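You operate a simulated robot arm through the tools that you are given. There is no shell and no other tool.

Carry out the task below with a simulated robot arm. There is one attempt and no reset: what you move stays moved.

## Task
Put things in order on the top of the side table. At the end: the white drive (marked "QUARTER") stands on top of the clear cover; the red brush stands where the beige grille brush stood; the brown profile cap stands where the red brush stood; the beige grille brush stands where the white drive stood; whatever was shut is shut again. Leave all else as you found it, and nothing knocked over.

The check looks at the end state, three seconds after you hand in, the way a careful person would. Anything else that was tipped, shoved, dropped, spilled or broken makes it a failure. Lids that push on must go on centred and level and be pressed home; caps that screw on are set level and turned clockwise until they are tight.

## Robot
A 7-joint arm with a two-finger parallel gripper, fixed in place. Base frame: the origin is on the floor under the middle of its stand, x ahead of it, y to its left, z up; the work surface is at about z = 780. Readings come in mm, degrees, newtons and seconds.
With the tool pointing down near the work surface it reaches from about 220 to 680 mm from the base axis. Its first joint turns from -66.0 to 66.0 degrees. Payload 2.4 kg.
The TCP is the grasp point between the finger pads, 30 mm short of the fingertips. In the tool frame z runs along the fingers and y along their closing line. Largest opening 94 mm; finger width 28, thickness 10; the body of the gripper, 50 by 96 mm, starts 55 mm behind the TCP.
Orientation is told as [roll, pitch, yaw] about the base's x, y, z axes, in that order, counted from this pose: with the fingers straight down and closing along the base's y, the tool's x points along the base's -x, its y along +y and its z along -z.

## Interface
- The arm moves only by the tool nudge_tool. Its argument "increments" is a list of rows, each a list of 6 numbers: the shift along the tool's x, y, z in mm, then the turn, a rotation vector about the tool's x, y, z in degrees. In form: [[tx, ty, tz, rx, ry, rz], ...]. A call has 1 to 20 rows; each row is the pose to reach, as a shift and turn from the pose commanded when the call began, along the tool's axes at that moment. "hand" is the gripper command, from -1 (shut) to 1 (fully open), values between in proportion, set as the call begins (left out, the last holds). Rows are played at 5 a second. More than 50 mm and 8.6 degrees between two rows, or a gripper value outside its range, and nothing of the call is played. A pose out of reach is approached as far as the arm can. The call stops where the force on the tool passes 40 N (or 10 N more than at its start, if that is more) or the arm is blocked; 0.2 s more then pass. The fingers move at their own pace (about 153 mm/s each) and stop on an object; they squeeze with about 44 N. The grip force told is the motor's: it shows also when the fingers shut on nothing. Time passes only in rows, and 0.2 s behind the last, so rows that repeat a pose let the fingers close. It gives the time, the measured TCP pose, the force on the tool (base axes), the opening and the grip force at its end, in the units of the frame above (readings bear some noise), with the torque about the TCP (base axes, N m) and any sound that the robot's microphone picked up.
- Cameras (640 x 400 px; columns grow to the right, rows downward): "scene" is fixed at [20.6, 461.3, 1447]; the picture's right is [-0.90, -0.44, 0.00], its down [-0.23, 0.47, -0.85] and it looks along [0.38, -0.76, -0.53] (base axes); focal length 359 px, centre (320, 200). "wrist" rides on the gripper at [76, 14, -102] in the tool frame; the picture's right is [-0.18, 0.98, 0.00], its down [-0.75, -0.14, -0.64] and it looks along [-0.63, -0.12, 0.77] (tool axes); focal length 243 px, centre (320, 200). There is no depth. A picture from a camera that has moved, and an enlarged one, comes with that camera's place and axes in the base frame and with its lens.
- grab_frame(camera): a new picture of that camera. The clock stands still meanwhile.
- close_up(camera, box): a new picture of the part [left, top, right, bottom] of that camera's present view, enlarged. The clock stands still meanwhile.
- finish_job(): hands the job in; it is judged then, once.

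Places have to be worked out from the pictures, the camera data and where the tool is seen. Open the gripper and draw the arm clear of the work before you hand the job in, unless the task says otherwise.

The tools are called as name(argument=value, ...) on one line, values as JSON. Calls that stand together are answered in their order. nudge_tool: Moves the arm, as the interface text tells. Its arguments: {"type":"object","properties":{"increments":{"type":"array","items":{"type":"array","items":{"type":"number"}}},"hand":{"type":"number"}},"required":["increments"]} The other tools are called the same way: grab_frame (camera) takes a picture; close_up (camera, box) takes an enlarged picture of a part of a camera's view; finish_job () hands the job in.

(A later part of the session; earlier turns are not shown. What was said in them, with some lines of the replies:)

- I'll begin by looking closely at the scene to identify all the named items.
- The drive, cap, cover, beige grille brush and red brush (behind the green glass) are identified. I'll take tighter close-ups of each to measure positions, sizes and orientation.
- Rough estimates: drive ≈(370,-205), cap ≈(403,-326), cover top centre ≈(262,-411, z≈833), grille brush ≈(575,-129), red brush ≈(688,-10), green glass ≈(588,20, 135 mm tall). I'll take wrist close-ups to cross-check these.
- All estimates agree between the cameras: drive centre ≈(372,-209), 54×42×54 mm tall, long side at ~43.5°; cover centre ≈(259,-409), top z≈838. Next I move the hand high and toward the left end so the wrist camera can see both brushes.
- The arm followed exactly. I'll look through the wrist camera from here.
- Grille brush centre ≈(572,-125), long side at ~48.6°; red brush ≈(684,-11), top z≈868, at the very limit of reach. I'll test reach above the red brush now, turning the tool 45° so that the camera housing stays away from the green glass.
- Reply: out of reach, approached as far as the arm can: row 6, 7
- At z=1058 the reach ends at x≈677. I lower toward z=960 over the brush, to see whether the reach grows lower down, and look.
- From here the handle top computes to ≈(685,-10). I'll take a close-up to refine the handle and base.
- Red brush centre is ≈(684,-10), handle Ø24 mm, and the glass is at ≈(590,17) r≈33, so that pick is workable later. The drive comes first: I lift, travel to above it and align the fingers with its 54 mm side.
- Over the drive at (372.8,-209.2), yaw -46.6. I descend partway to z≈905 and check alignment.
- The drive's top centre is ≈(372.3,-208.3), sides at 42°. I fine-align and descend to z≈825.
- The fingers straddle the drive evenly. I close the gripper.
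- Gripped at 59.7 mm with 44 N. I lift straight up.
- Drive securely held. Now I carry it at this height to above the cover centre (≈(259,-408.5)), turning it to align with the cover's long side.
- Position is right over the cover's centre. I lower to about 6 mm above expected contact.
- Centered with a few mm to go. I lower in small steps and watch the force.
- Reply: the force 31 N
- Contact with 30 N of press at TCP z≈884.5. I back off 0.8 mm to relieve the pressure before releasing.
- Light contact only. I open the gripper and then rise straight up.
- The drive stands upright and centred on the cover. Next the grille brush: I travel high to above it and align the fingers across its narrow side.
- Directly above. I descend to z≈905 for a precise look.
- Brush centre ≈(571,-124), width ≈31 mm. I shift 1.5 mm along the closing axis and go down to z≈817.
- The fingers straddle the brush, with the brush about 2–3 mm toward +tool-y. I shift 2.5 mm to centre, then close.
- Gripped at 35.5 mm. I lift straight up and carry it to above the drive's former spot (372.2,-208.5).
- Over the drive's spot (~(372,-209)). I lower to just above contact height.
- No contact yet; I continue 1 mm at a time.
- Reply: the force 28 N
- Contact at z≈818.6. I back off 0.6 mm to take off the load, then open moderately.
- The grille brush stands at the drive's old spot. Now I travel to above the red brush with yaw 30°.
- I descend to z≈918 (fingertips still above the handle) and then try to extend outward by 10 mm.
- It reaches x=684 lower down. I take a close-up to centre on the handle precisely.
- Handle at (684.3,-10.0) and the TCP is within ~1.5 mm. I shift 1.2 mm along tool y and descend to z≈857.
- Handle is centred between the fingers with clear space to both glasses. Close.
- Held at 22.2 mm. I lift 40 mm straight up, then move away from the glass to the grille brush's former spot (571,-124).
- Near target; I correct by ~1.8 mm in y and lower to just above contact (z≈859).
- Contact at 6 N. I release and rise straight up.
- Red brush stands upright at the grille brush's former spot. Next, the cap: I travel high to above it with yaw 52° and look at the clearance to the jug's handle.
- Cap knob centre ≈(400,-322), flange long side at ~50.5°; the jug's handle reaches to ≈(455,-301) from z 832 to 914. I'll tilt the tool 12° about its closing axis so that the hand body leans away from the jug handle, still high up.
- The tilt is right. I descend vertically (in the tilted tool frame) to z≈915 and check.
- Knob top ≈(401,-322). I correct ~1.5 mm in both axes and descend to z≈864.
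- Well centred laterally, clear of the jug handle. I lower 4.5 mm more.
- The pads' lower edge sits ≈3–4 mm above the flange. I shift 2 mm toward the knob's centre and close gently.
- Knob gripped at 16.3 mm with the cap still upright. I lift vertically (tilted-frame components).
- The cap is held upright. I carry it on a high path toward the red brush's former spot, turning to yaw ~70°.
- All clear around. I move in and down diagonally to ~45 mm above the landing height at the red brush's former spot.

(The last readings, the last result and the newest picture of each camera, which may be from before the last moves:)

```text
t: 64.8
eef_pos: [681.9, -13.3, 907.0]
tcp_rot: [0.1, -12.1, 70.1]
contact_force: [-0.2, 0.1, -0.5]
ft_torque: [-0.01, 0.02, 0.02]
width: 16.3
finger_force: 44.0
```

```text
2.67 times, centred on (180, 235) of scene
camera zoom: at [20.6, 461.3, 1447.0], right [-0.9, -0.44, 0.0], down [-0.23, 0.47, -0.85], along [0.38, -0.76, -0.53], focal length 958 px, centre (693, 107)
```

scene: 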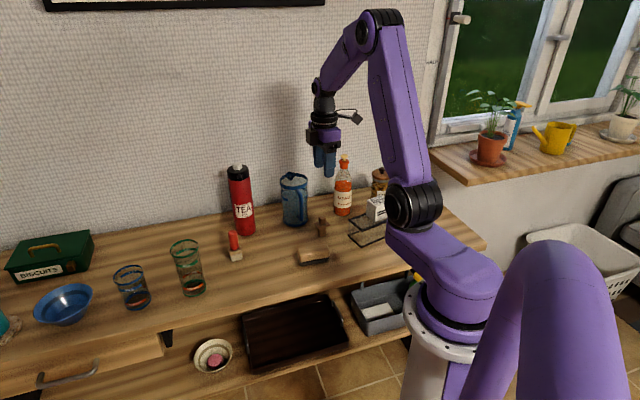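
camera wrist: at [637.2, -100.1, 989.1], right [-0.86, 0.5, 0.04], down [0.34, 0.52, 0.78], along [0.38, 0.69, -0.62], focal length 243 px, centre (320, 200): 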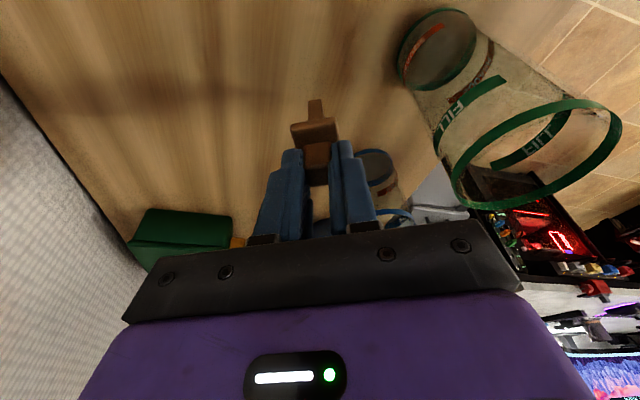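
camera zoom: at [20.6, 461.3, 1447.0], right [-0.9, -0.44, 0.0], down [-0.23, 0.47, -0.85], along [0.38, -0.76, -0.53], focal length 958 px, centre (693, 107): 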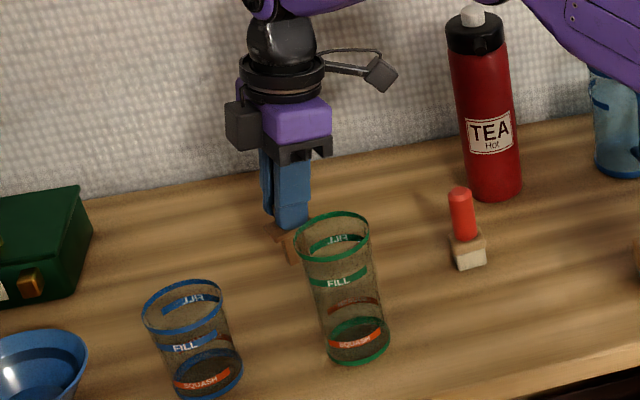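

On target. I descend to ~3 mm above contact, then approach with small steps.

nudge_tool(increments=[[3.1, 0, 14.7, 0, 0, 0], [6.2, 0, 29.3, 0, 0, 0], [8, 0, 37.6, 0, 0, 0], [8.9, 0, 42.1, 0, 0, 0], [8.9, 0, 42.1, 0, 0, 0]])

grab_frame(camera="wrist")

close_up(camera="scene", box=[140, 210, 210, 280])

```text
t: 66.0
eef_pos: [682.0, -15.9, 862.3]
tcp_rot: [0.1, -12.2, 70.0]
contact_force: [0.2, 0.5, 0.1]
ft_torque: [0.01, -0.02, -0.04]
width: 16.4
finger_force: 44.1
```

```text
taken
camera wrist: at [637.5, -101.1, 945.3], right [-0.86, 0.5, 0.04], down [0.34, 0.52, 0.78], along [0.37, 0.69, -0.62], focal length 243 px, centre (320, 200)
```

wrist: 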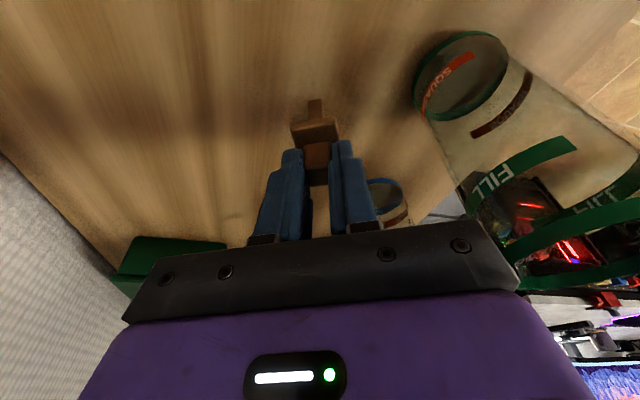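

```text
5.71 times, centred on (175, 245) of scene
camera zoom: at [20.6, 461.3, 1447.0], right [-0.9, -0.44, 0.0], down [-0.23, 0.47, -0.85], along [0.38, -0.76, -0.53], focal length 2052 px, centre (1149, -57)
```

zoom: 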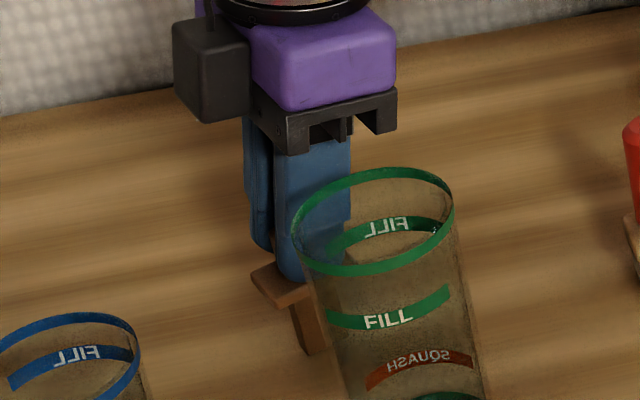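

I'll take a closer look to confirm that the cap hangs plumb.

close_up(camera="scene", box=[175, 243, 211, 268])

close_up(camera="wrist", box=[250, 80, 390, 200])

```text
16.00 times, centred on (193, 256) of scene
camera zoom: at [20.6, 461.3, 1447.0], right [-0.9, -0.44, 0.0], down [-0.23, 0.47, -0.85], along [0.38, -0.76, -0.53], focal length 5746 px, centre (2352, -688)
```

zoom: 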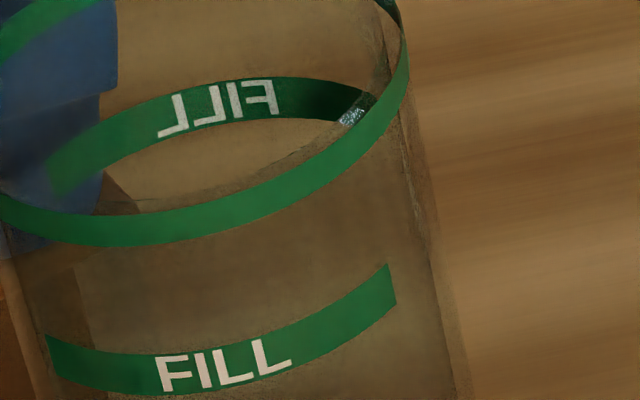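

```text
3.33 times, centred on (320, 140) of wrist
camera zoom: at [637.5, -101.1, 945.3], right [-0.86, 0.5, 0.04], down [0.34, 0.52, 0.78], along [0.37, 0.69, -0.62], focal length 809 px, centre (320, 400)
```

zoom: 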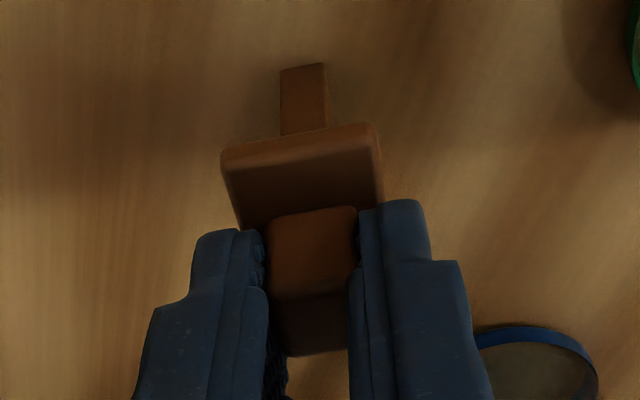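

The cap's pose in the grip is unchanged since pick-up, so it's plumb. I continue lowering in ~0.8 mm steps.

nudge_tool(increments=[[0.17, 0, 0.8, 0, 0, 0], [0.17, 0, 0.8, 0, 0, 0]])

nudge_tool(increments=[[0.17, 0, 0.8, 0, 0, 0], [0.17, 0, 0.8, 0, 0, 0]])

```text
t: 66.6
eef_pos: [681.4, -15.8, 860.9]
tcp_rot: [0.2, -12.1, 70.0]
contact_force: [-0.3, -0.2, -0.5]
ft_torque: [-0.02, -0.03, 0.01]
width: 16.1
finger_force: 44.3
```

```text
t: 67.2
eef_pos: [681.2, -15.8, 860.6]
tcp_rot: [0.3, -12.2, 70.0]
contact_force: [-0.1, -0.4, 0.4]
ft_torque: [-0.04, 0.0, 0.0]
width: 16.3
finger_force: 43.9
```

nudge_tool(increments=[[-1.2, -0.6, 0.3, 0, 0, 0], [-1.05, -0.6, 1, 0, 0, 0], [-1.05, -0.6, 1, 0, 0, 0]])

nudge_tool(increments=[[0.15, 0, 0.7, 0, 0, 0], [0.15, 0, 0.7, 0, 0, 0]])

```text
t: 68.0
eef_pos: [681.4, -15.0, 859.4]
tcp_rot: [0.3, -12.0, 70.0]
contact_force: [0.7, 0.0, 0.1]
ft_torque: [0.02, -0.02, 0.01]
width: 16.6
finger_force: 44.0
```

```text
t: 68.6
eef_pos: [682.4, -14.5, 859.9]
tcp_rot: [0.1, -12.1, 70.1]
contact_force: [0.8, -0.1, 0.5]
ft_torque: [0.01, 0.02, -0.02]
width: 16.4
finger_force: 43.9
```

nudge_tool(increments=[[0.12, 0, 0.6, 0, 0, 0], [0.12, 0, 0.6, 0, 0, 0]])

nudge_tool(increments=[[0.12, 0, 0.6, 0, 0, 0], [0.12, 0, 0.6, 0, 0, 0]])

```text
t: 69.2
eef_pos: [683.4, -14.4, 859.2]
tcp_rot: [0.2, -12.2, 70.0]
contact_force: [-1.6, -0.4, 7.0]
ft_torque: [-0.02, 0.09, 0.0]
width: 16.4
finger_force: 43.7
```

```text
t: 69.8
eef_pos: [681.8, -15.2, 859.4]
tcp_rot: [-0.1, -12.1, 70.0]
contact_force: [-0.1, -0.8, 10.7]
ft_torque: [-0.05, 0.03, -0.04]
width: 16.0
finger_force: 44.2
```

Contact at ~10 N. I release with a modest opening and then rise vertically.

nudge_tool(increments=[[0, 0, 0, 0, 0, 0], [0, 0, 0, 0, 0, 0], [0, 0, 0, 0, 0, 0]], hand=-0.1)

close_up(camera="wrist", box=[230, 70, 410, 220])

```text
t: 70.6
eef_pos: [683.1, -14.9, 858.4]
tcp_rot: [0.3, -12.0, 70.0]
contact_force: [-0.6, -0.1, -0.5]
ft_torque: [0.03, 0.01, 0.02]
width: 42.5
finger_force: 0.1
```

```text
2.67 times, centred on (320, 145) of wrist
camera zoom: at [638.1, -100.0, 941.3], right [-0.86, 0.5, 0.04], down [0.34, 0.52, 0.78], along [0.37, 0.69, -0.62], focal length 647 px, centre (320, 347)
```

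zoom: 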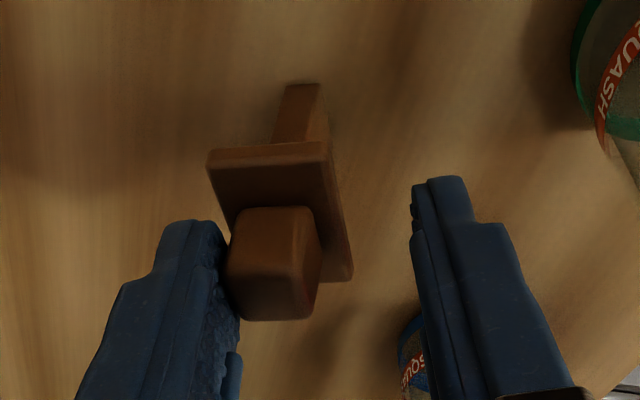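

The wrist view suggests the cap is leaning against one finger. I'll check from the scene camera before moving anything.

close_up(camera="scene", box=[140, 220, 210, 280])

grab_frame(camera="wrist")

```text
6.67 times, centred on (175, 250) of scene
camera zoom: at [20.6, 461.3, 1447.0], right [-0.9, -0.44, 0.0], down [-0.23, 0.47, -0.85], along [0.38, -0.76, -0.53], focal length 2394 px, centre (1287, -133)
```

zoom: 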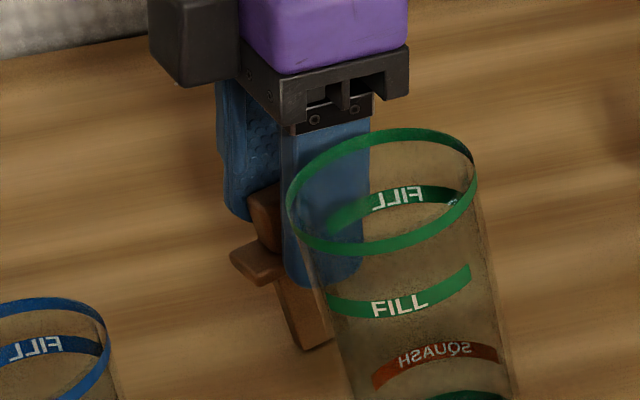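

```text
taken
camera wrist: at [638.1, -100.0, 941.3], right [-0.86, 0.5, 0.04], down [0.34, 0.52, 0.78], along [0.37, 0.69, -0.62], focal length 243 px, centre (320, 200)
```

wrist: 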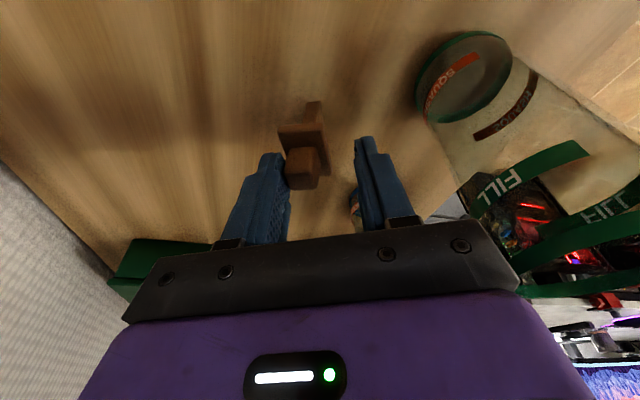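

The cap is leaning on the far finger by about 12°, resting safely there. I'll close very gradually so that finger pushes it back upright.

nudge_tool(increments=[[0, 0, 0, 0, 0, 0], [0, 0, 0, 0, 0, 0]], hand=-0.17)

nudge_tool(increments=[[0, 0, 0, 0, 0, 0], [0, 0, 0, 0, 0, 0]], hand=-0.24)

nudge_tool(increments=[[0, 0, 0, 0, 0, 0], [0, 0, 0, 0, 0, 0]], hand=-0.31)

close_up(camera="wrist", box=[230, 70, 410, 220])

```text
t: 71.2
eef_pos: [683.0, -15.1, 859.4]
tcp_rot: [0.0, -12.1, 70.1]
contact_force: [-0.3, 1.3, 0.3]
ft_torque: [0.02, 0.0, 0.03]
width: 38.8
finger_force: 0.1
```

```text
t: 71.8
eef_pos: [683.3, -14.4, 859.1]
tcp_rot: [0.2, -12.1, 70.0]
contact_force: [-0.3, -0.3, -0.5]
ft_torque: [0.0, -0.02, 0.02]
width: 35.5
finger_force: 0.1
```

```text
t: 72.4
eef_pos: [683.2, -14.9, 859.0]
tcp_rot: [0.2, -12.0, 70.0]
contact_force: [-0.3, 1.0, -0.8]
ft_torque: [-0.04, 0.0, 0.0]
width: 32.6
finger_force: 0.0
```

```text
2.67 times, centred on (320, 145) of wrist
camera zoom: at [638.1, -100.1, 941.4], right [-0.86, 0.5, 0.04], down [0.34, 0.52, 0.78], along [0.37, 0.69, -0.62], focal length 647 px, centre (320, 347)
```

zoom: 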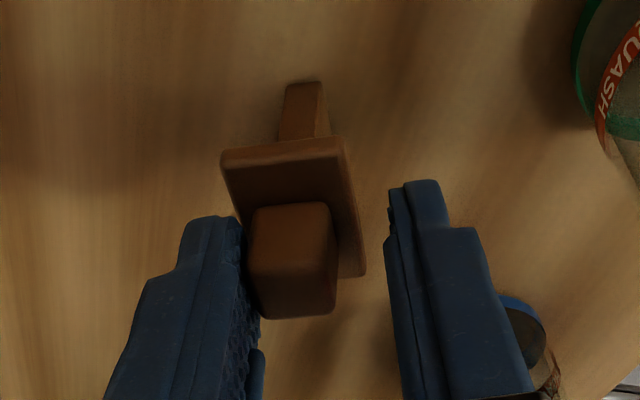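

It's tilting back as planned. I continue in small steps.

nudge_tool(increments=[[0, 0, 0, 0, 0, 0], [0, 0, 0, 0, 0, 0]], hand=-0.36)

nudge_tool(increments=[[0, 0, 0, 0, 0, 0], [0, 0, 0, 0, 0, 0]], hand=-0.41)

close_up(camera="wrist", box=[230, 70, 410, 220])

close_up(camera="scene", box=[140, 220, 210, 280])

```text
t: 73.0
eef_pos: [681.8, -14.7, 858.1]
tcp_rot: [0.2, -12.1, 70.1]
contact_force: [-0.3, -0.2, 0.4]
ft_torque: [-0.02, 0.02, -0.05]
width: 30.3
finger_force: 0.1
```

```text
t: 73.6
eef_pos: [682.7, -15.7, 857.6]
tcp_rot: [0.3, -12.0, 70.0]
contact_force: [0.1, -0.9, 0.0]
ft_torque: [-0.02, 0.0, 0.03]
width: 27.7
finger_force: 0.1
```

```text
2.67 times, centred on (320, 145) of wrist
camera zoom: at [638.1, -100.1, 941.4], right [-0.86, 0.5, 0.04], down [0.34, 0.52, 0.78], along [0.37, 0.69, -0.62], focal length 647 px, centre (320, 347)
```

zoom: 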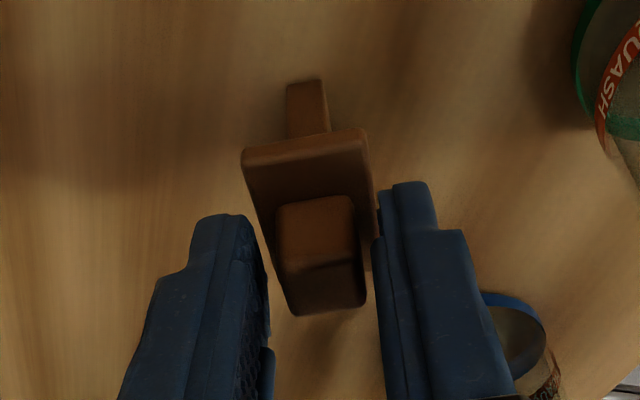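

```text
6.67 times, centred on (175, 250) of scene
camera zoom: at [20.6, 461.3, 1447.0], right [-0.9, -0.44, 0.0], down [-0.23, 0.47, -0.85], along [0.38, -0.76, -0.53], focal length 2394 px, centre (1287, -133)
```

zoom: 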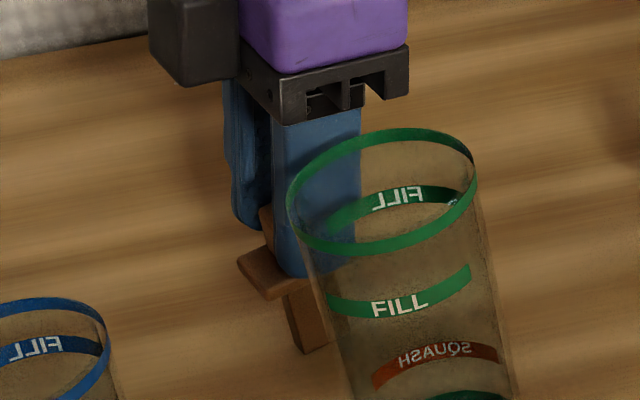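

The knob now seems free between both fingers, standing by itself. I wait a second and look again.

nudge_tool(increments=[[0, 0, 0, 0, 0, 0], [0, 0, 0, 0, 0, 0], [0, 0, 0, 0, 0, 0], [0, 0, 0, 0, 0, 0], [0, 0, 0, 0, 0, 0]])

close_up(camera="wrist", box=[230, 70, 410, 220])

close_up(camera="scene", box=[155, 235, 195, 275])

```text
t: 74.8
eef_pos: [682.7, -14.0, 858.3]
tcp_rot: [0.2, -12.1, 70.0]
contact_force: [-0.1, 0.4, -0.6]
ft_torque: [-0.02, -0.02, 0.0]
width: 27.9
finger_force: 0.1
```

```text
2.67 times, centred on (320, 145) of wrist
camera zoom: at [638.1, -100.1, 941.4], right [-0.86, 0.5, 0.04], down [0.34, 0.52, 0.78], along [0.37, 0.69, -0.62], focal length 647 px, centre (320, 347)
```

zoom: 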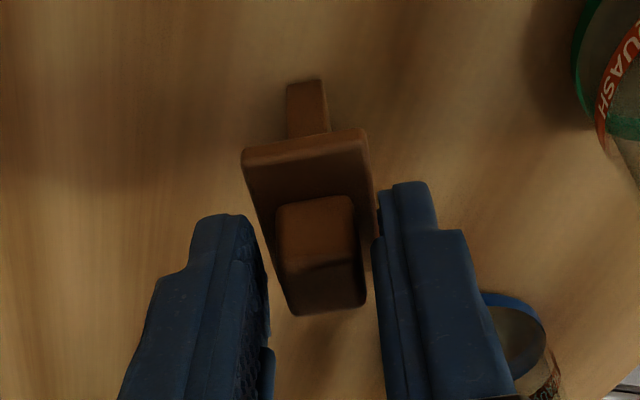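

```text
10.00 times, centred on (175, 255) of scene
camera zoom: at [20.6, 461.3, 1447.0], right [-0.9, -0.44, 0.0], down [-0.23, 0.47, -0.85], along [0.38, -0.76, -0.53], focal length 3591 px, centre (1770, -350)
```

zoom: 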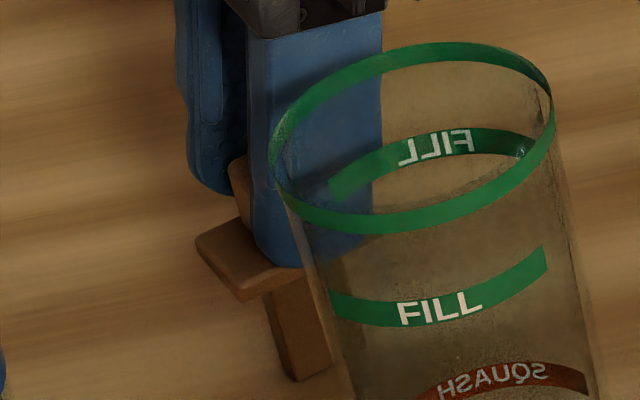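

The cap is standing freely and still (gaps on both sides). I open slowly, checking it remains upright.

nudge_tool(increments=[[0, 0, 0, 0, 0, 0], [0, 0, 0, 0, 0, 0]], hand=-0.33)

close_up(camera="wrist", box=[230, 70, 410, 220])

```text
t: 75.4
eef_pos: [683.2, -14.6, 858.1]
tcp_rot: [0.1, -12.2, 69.9]
contact_force: [0.4, -0.5, -1.1]
ft_torque: [-0.02, 0.01, 0.0]
width: 31.4
finger_force: 0.1
```

```text
2.67 times, centred on (320, 145) of wrist
camera zoom: at [638.1, -100.1, 941.4], right [-0.86, 0.5, 0.04], down [0.34, 0.52, 0.78], along [0.37, 0.69, -0.62], focal length 647 px, centre (320, 347)
```

zoom: 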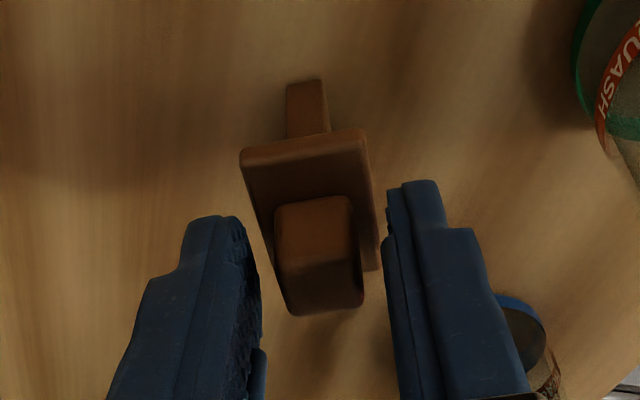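

nudge_tool(increments=[[0, 0, 0, 0, 0, 0], [0, 0, 0, 0, 0, 0], [0, 0, 0, 0, 0, 0], [0, 0, 0, 0, 0, 0], [0, 0, 0, 0, 0, 0], [0, 0, 0, 0, 0, 0]])

close_up(camera="wrist", box=[230, 70, 410, 220])

close_up(camera="scene", box=[155, 235, 195, 275])

```text
t: 76.8
eef_pos: [683.6, -14.1, 858.0]
tcp_rot: [0.3, -12.1, 70.1]
contact_force: [-0.1, 0.4, -1.2]
ft_torque: [0.02, -0.01, -0.03]
width: 31.4
finger_force: 0.0
```

```text
2.67 times, centred on (320, 145) of wrist
camera zoom: at [638.1, -100.1, 941.4], right [-0.86, 0.5, 0.04], down [0.34, 0.52, 0.78], along [0.37, 0.69, -0.62], focal length 647 px, centre (320, 347)
```

zoom: 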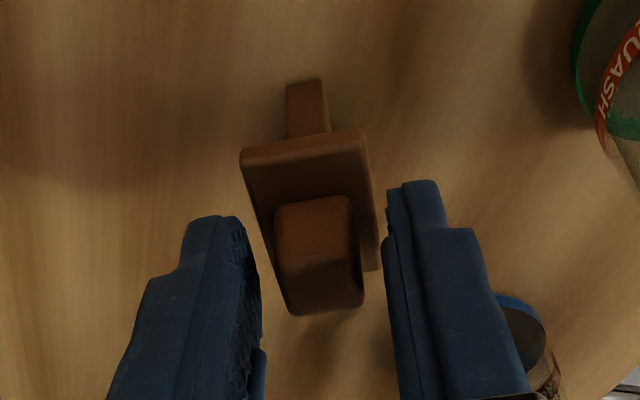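

```text
10.00 times, centred on (175, 255) of scene
camera zoom: at [20.6, 461.3, 1447.0], right [-0.9, -0.44, 0.0], down [-0.23, 0.47, -0.85], along [0.38, -0.76, -0.53], focal length 3591 px, centre (1770, -350)
```

zoom: 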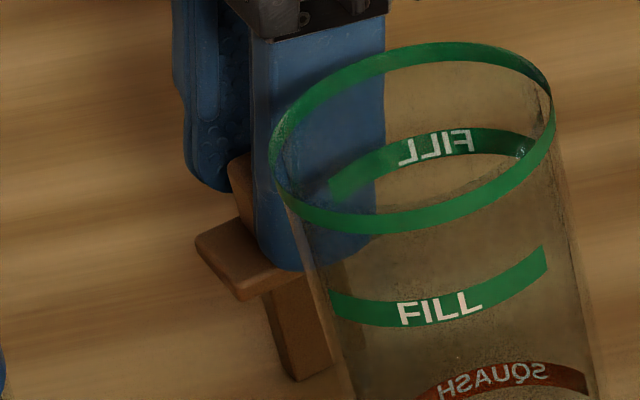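

Stable and free with gaps on both sides. I open further and re-check before rising.

nudge_tool(increments=[[0, 0, 0, 0, 0, 0], [0, 0, 0, 0, 0, 0]], hand=-0.22)

nudge_tool(increments=[[0, 0, 0, 0, 0, 0], [0, 0, 0, 0, 0, 0], [0, 0, 0, 0, 0, 0], [0, 0, 0, 0, 0, 0]], hand=-0.1)

close_up(camera="wrist", box=[230, 70, 410, 220])

close_up(camera="scene", box=[155, 235, 195, 275])

```text
t: 77.4
eef_pos: [682.1, -13.6, 858.5]
tcp_rot: [0.3, -12.1, 70.0]
contact_force: [-0.5, 0.3, -0.7]
ft_torque: [0.01, 0.01, 0.04]
width: 36.7
finger_force: 0.0
```

```text
t: 78.4
eef_pos: [683.1, -15.2, 857.8]
tcp_rot: [0.2, -12.2, 70.0]
contact_force: [-0.2, 0.5, 0.3]
ft_torque: [0.03, 0.0, 0.0]
width: 42.5
finger_force: 0.0
```

```text
2.67 times, centred on (320, 145) of wrist
camera zoom: at [638.2, -100.1, 941.4], right [-0.86, 0.5, 0.04], down [0.34, 0.52, 0.78], along [0.37, 0.69, -0.62], focal length 647 px, centre (320, 347)
```

zoom: 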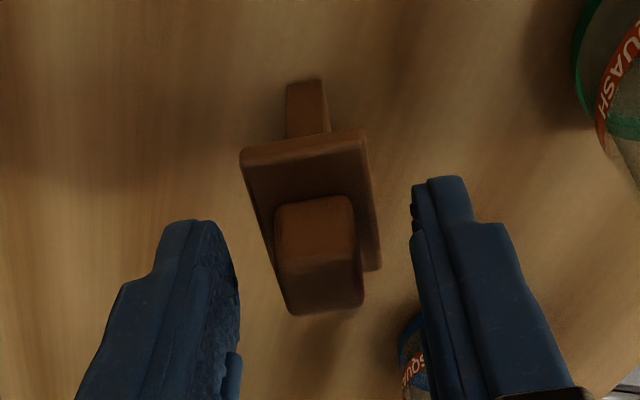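

```text
10.00 times, centred on (175, 255) of scene
camera zoom: at [20.6, 461.3, 1447.0], right [-0.9, -0.44, 0.0], down [-0.23, 0.47, -0.85], along [0.38, -0.76, -0.53], focal length 3591 px, centre (1770, -350)
```

zoom: 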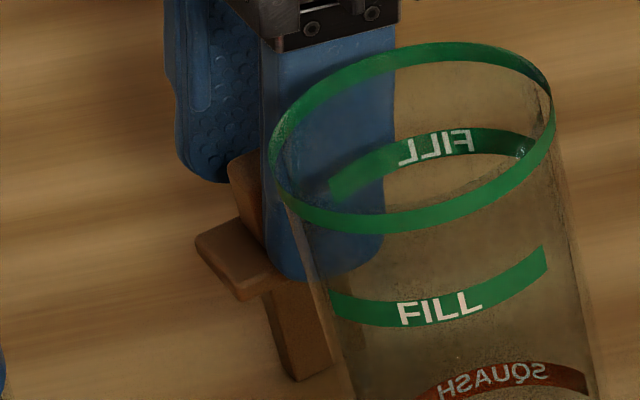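

The cap stands alone at ≈(686,-10), steady. I raise the hand straight up slowly.

nudge_tool(increments=[[-1, 0, -4.9, 0, 0, 0], [-3.1, 0, -14.7, 0, 0, 0], [-5.2, 0, -24.5, 0, 0, 0], [-8.3, 0, -39.1, 0, 0, 0], [-12.1, 0, -56.7, 0, 0, 0], [-12.1, 0, -56.7, 0, 0, 0]])

grab_frame(camera="wrist")

close_up(camera="scene", box=[130, 180, 230, 300])

```text
t: 79.8
eef_pos: [683.6, -14.9, 914.9]
tcp_rot: [0.3, -12.0, 70.1]
contact_force: [0.2, -0.2, 0.8]
ft_torque: [-0.02, 0.0, -0.03]
width: 42.1
finger_force: 0.0
```

```text
taken
camera wrist: at [638.8, -100.6, 998.8], right [-0.86, 0.5, 0.04], down [0.34, 0.52, 0.78], along [0.37, 0.69, -0.62], focal length 243 px, centre (320, 200)
```

wrist: 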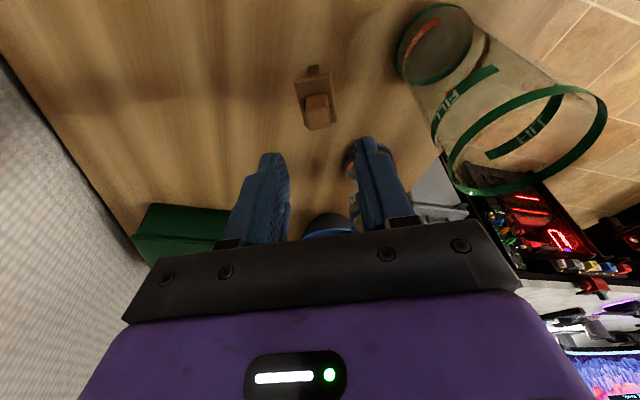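

```text
3.33 times, centred on (180, 240) of scene
camera zoom: at [20.6, 461.3, 1447.0], right [-0.9, -0.44, 0.0], down [-0.23, 0.47, -0.85], along [0.38, -0.76, -0.53], focal length 1197 px, centre (787, 67)
```

zoom: 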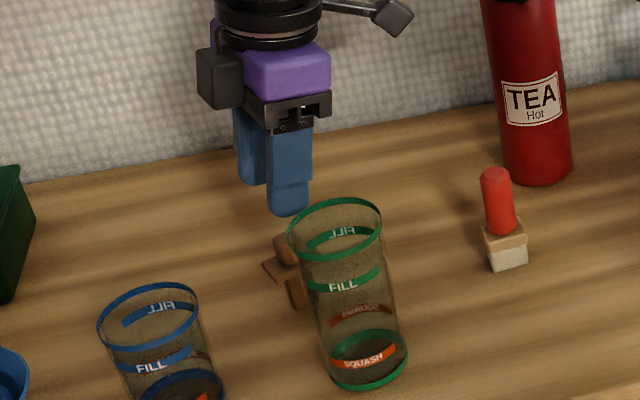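

The cap stays upright. I retreat up and away from the spot, then unwind the tilt.

nudge_tool(increments=[[-4.2, 0, -19.6, 0, 0, 0], [-9.4, 0, -44, 0, 0, 0], [9.8, 12, -77, 0, 0, 0], [29, 24, -110, 0, 0, 0], [48.2, 35.9, -143.1, 0, 0, 0], [48.2, 35.9, -143.1, 0, 0, 0]])

nudge_tool(increments=[[0, 0, 0, 0, 6, 0], [0, 0, 0, 0, 12, 0], [0, 0, 0, 0, 12, 0]])

```text
t: 81.2
eef_pos: [624.7, -75.8, 1046.5]
tcp_rot: [0.2, -11.9, 70.0]
contact_force: [-0.1, 0.4, 0.1]
ft_torque: [0.01, 0.0, -0.03]
width: 42.1
finger_force: 0.0
```

```text
t: 82.0
eef_pos: [624.2, -75.8, 1046.4]
tcp_rot: [0.1, 0.0, 70.1]
contact_force: [0.9, 0.5, 1.2]
ft_torque: [0.03, -0.01, -0.03]
width: 42.0
finger_force: 0.1
```

Now I bring the arm back to its clear starting area, high above everything.

nudge_tool(increments=[[31.3, 27.9, -3, 0, 0, 7.8], [62.6, 55.7, -6, 0, 0, 15.6], [93.9, 83.6, -9, 0, 0, 23.3], [125.2, 111.5, -12, 0, 0, 31.1], [156.6, 139.3, -15, 0, 0, 38.9], [187.9, 167.2, -18, 0, 0, 46.7], [219.2, 195.1, -21, 0, 0, 54.4], [250.5, 222.9, -24, 0, 0, 62.2], [281.8, 250.8, -26, 0, 0, 70], [281.8, 250.8, -26, 0, 0, 70]], hand=1)

grab_frame(camera="scene")

grab_frame(camera="wrist")

close_up(camera="scene", box=[130, 210, 270, 310])

close_up(camera="scene", box=[270, 150, 430, 280])

```text
t: 84.2
eef_pos: [291.5, -253.6, 1073.8]
tcp_rot: [0.2, 0.1, 0.0]
contact_force: [0.1, -0.1, 0.2]
ft_torque: [0.01, -0.01, 0.01]
width: 93.8
finger_force: 0.1
```

```text
taken
```

scene: 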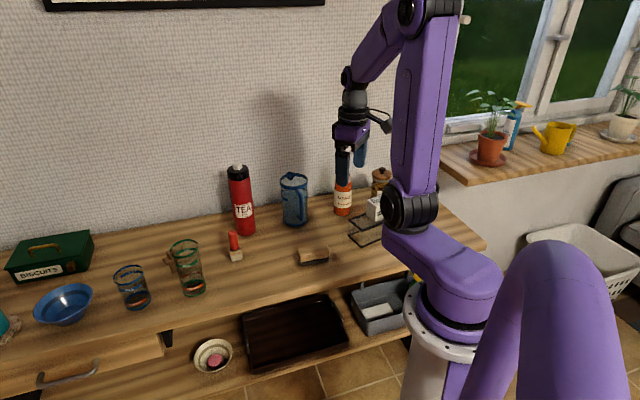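

```text
taken
camera wrist: at [216.2, -239.4, 1175.5], right [0.18, 0.98, 0.0], down [0.76, -0.14, 0.64], along [0.63, -0.12, -0.77], focal length 243 px, centre (320, 200)
```

wrist: 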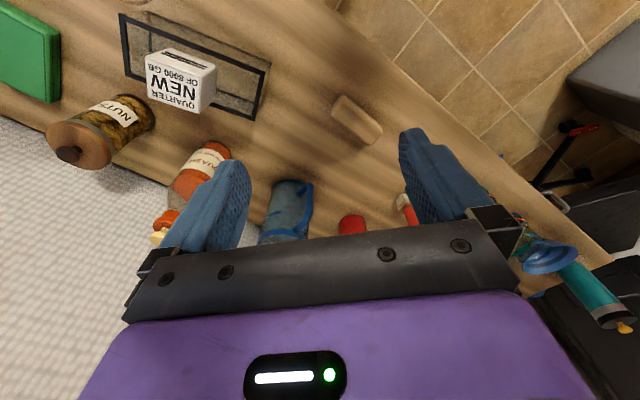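

```text
4.00 times, centred on (200, 260) of scene
camera zoom: at [20.6, 461.3, 1447.0], right [-0.9, -0.44, 0.0], down [-0.23, 0.47, -0.85], along [0.38, -0.76, -0.53], focal length 1436 px, centre (800, -40)
```

zoom: 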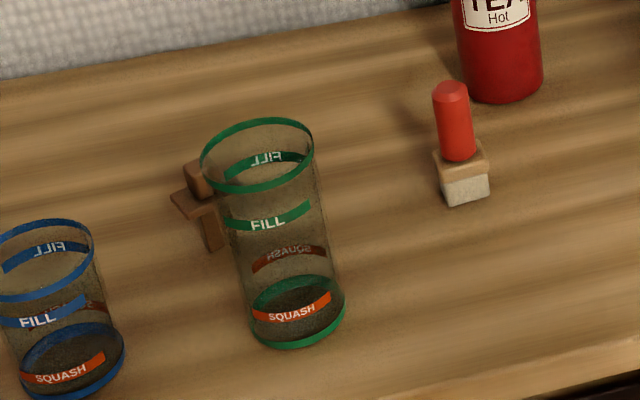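

```text
3.08 times, centred on (350, 215) of scene
camera zoom: at [20.6, 461.3, 1447.0], right [-0.9, -0.44, 0.0], down [-0.23, 0.47, -0.85], along [0.38, -0.76, -0.53], focal length 1105 px, centre (228, 154)
```

zoom: 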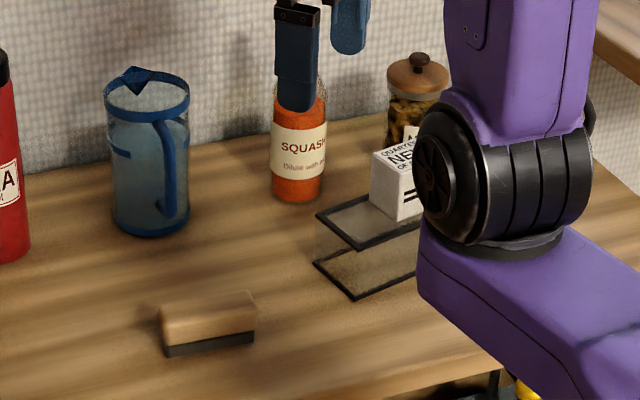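

All items look in place and upright. I'll do a last check that the cover, glasses and cap are undisturbed, using the same views as at the start.

close_up(camera="wrist", box=[110, 0, 280, 130])

close_up(camera="scene", box=[152, 232, 216, 302])

close_up(camera="scene", box=[212, 225, 268, 265])

close_up(camera="scene", box=[0, 200, 160, 340])

```text
3.08 times, centred on (195, 65) of wrist
camera zoom: at [216.2, -239.4, 1175.5], right [0.18, 0.98, 0.0], down [0.76, -0.14, 0.64], along [0.63, -0.12, -0.77], focal length 746 px, centre (705, 615)
```

zoom: 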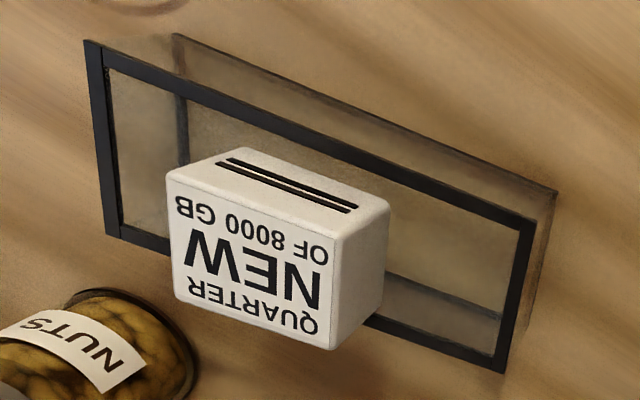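

```text
5.71 times, centred on (184, 267) of scene
camera zoom: at [20.6, 461.3, 1447.0], right [-0.9, -0.44, 0.0], down [-0.23, 0.47, -0.85], along [0.38, -0.76, -0.53], focal length 2052 px, centre (1097, -183)
```

zoom: 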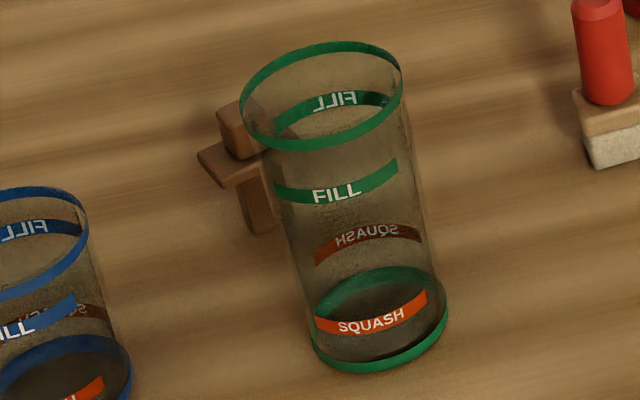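

```text
10.00 times, centred on (240, 245) of scene
camera zoom: at [20.6, 461.3, 1447.0], right [-0.9, -0.44, 0.0], down [-0.23, 0.47, -0.85], along [0.38, -0.76, -0.53], focal length 3591 px, centre (1120, -250)
```

zoom: 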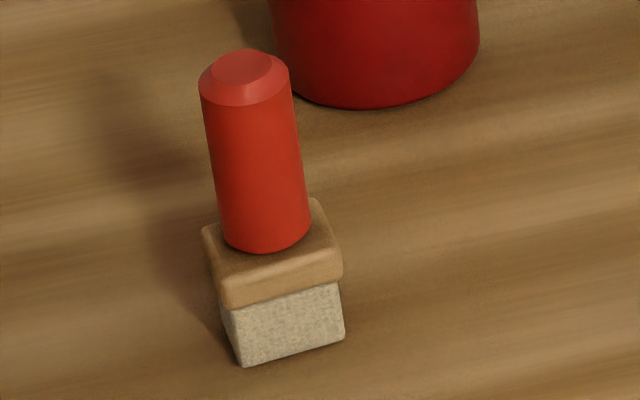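

```text
2.86 times, centred on (80, 270) of scene
camera zoom: at [20.6, 461.3, 1447.0], right [-0.9, -0.44, 0.0], down [-0.23, 0.47, -0.85], along [0.38, -0.76, -0.53], focal length 1026 px, centre (1006, 0)
```

zoom: 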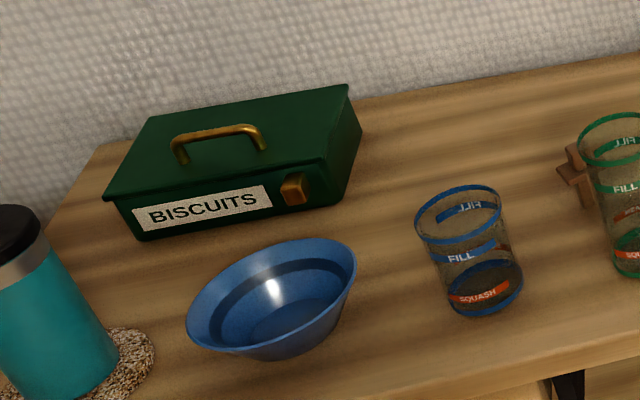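

Everything checks out. The drive sits centred on the cover, and the grille brush, red brush and cap all stand upright at their target spots. The glasses, bottles and cover are undisturbed, and the arm is clear with the gripper open. Handing in.

finish_job()

```text
The job is handed in.
```

I've handed in the job with all four items standing upright at their new places. The result of the check isn't back yet.

- **White drive:** it stands centred on top of the clear cover, lined up with the cover's long side. The cover did not visibly move.
- **Beige grille brush:** it stands where the drive stood.
- **Red brush:** it stands where the grille brush stood.
- **Brown cap:** it stands where the red brush stood, within about 2 mm by my measurement. When I first let go, it tipped about 12° against one finger. I pushed it back upright by closing the fingers slowly. It then stood on its own for several seconds before I backed away, and it was still upright in the last pictures.

I opened nothing, so there was nothing to shut again. In the final pictures the glasses, jug, bottles, jar and tins look as they did at the start. The arm is back near its starting position, high above the table, with the gripper open.
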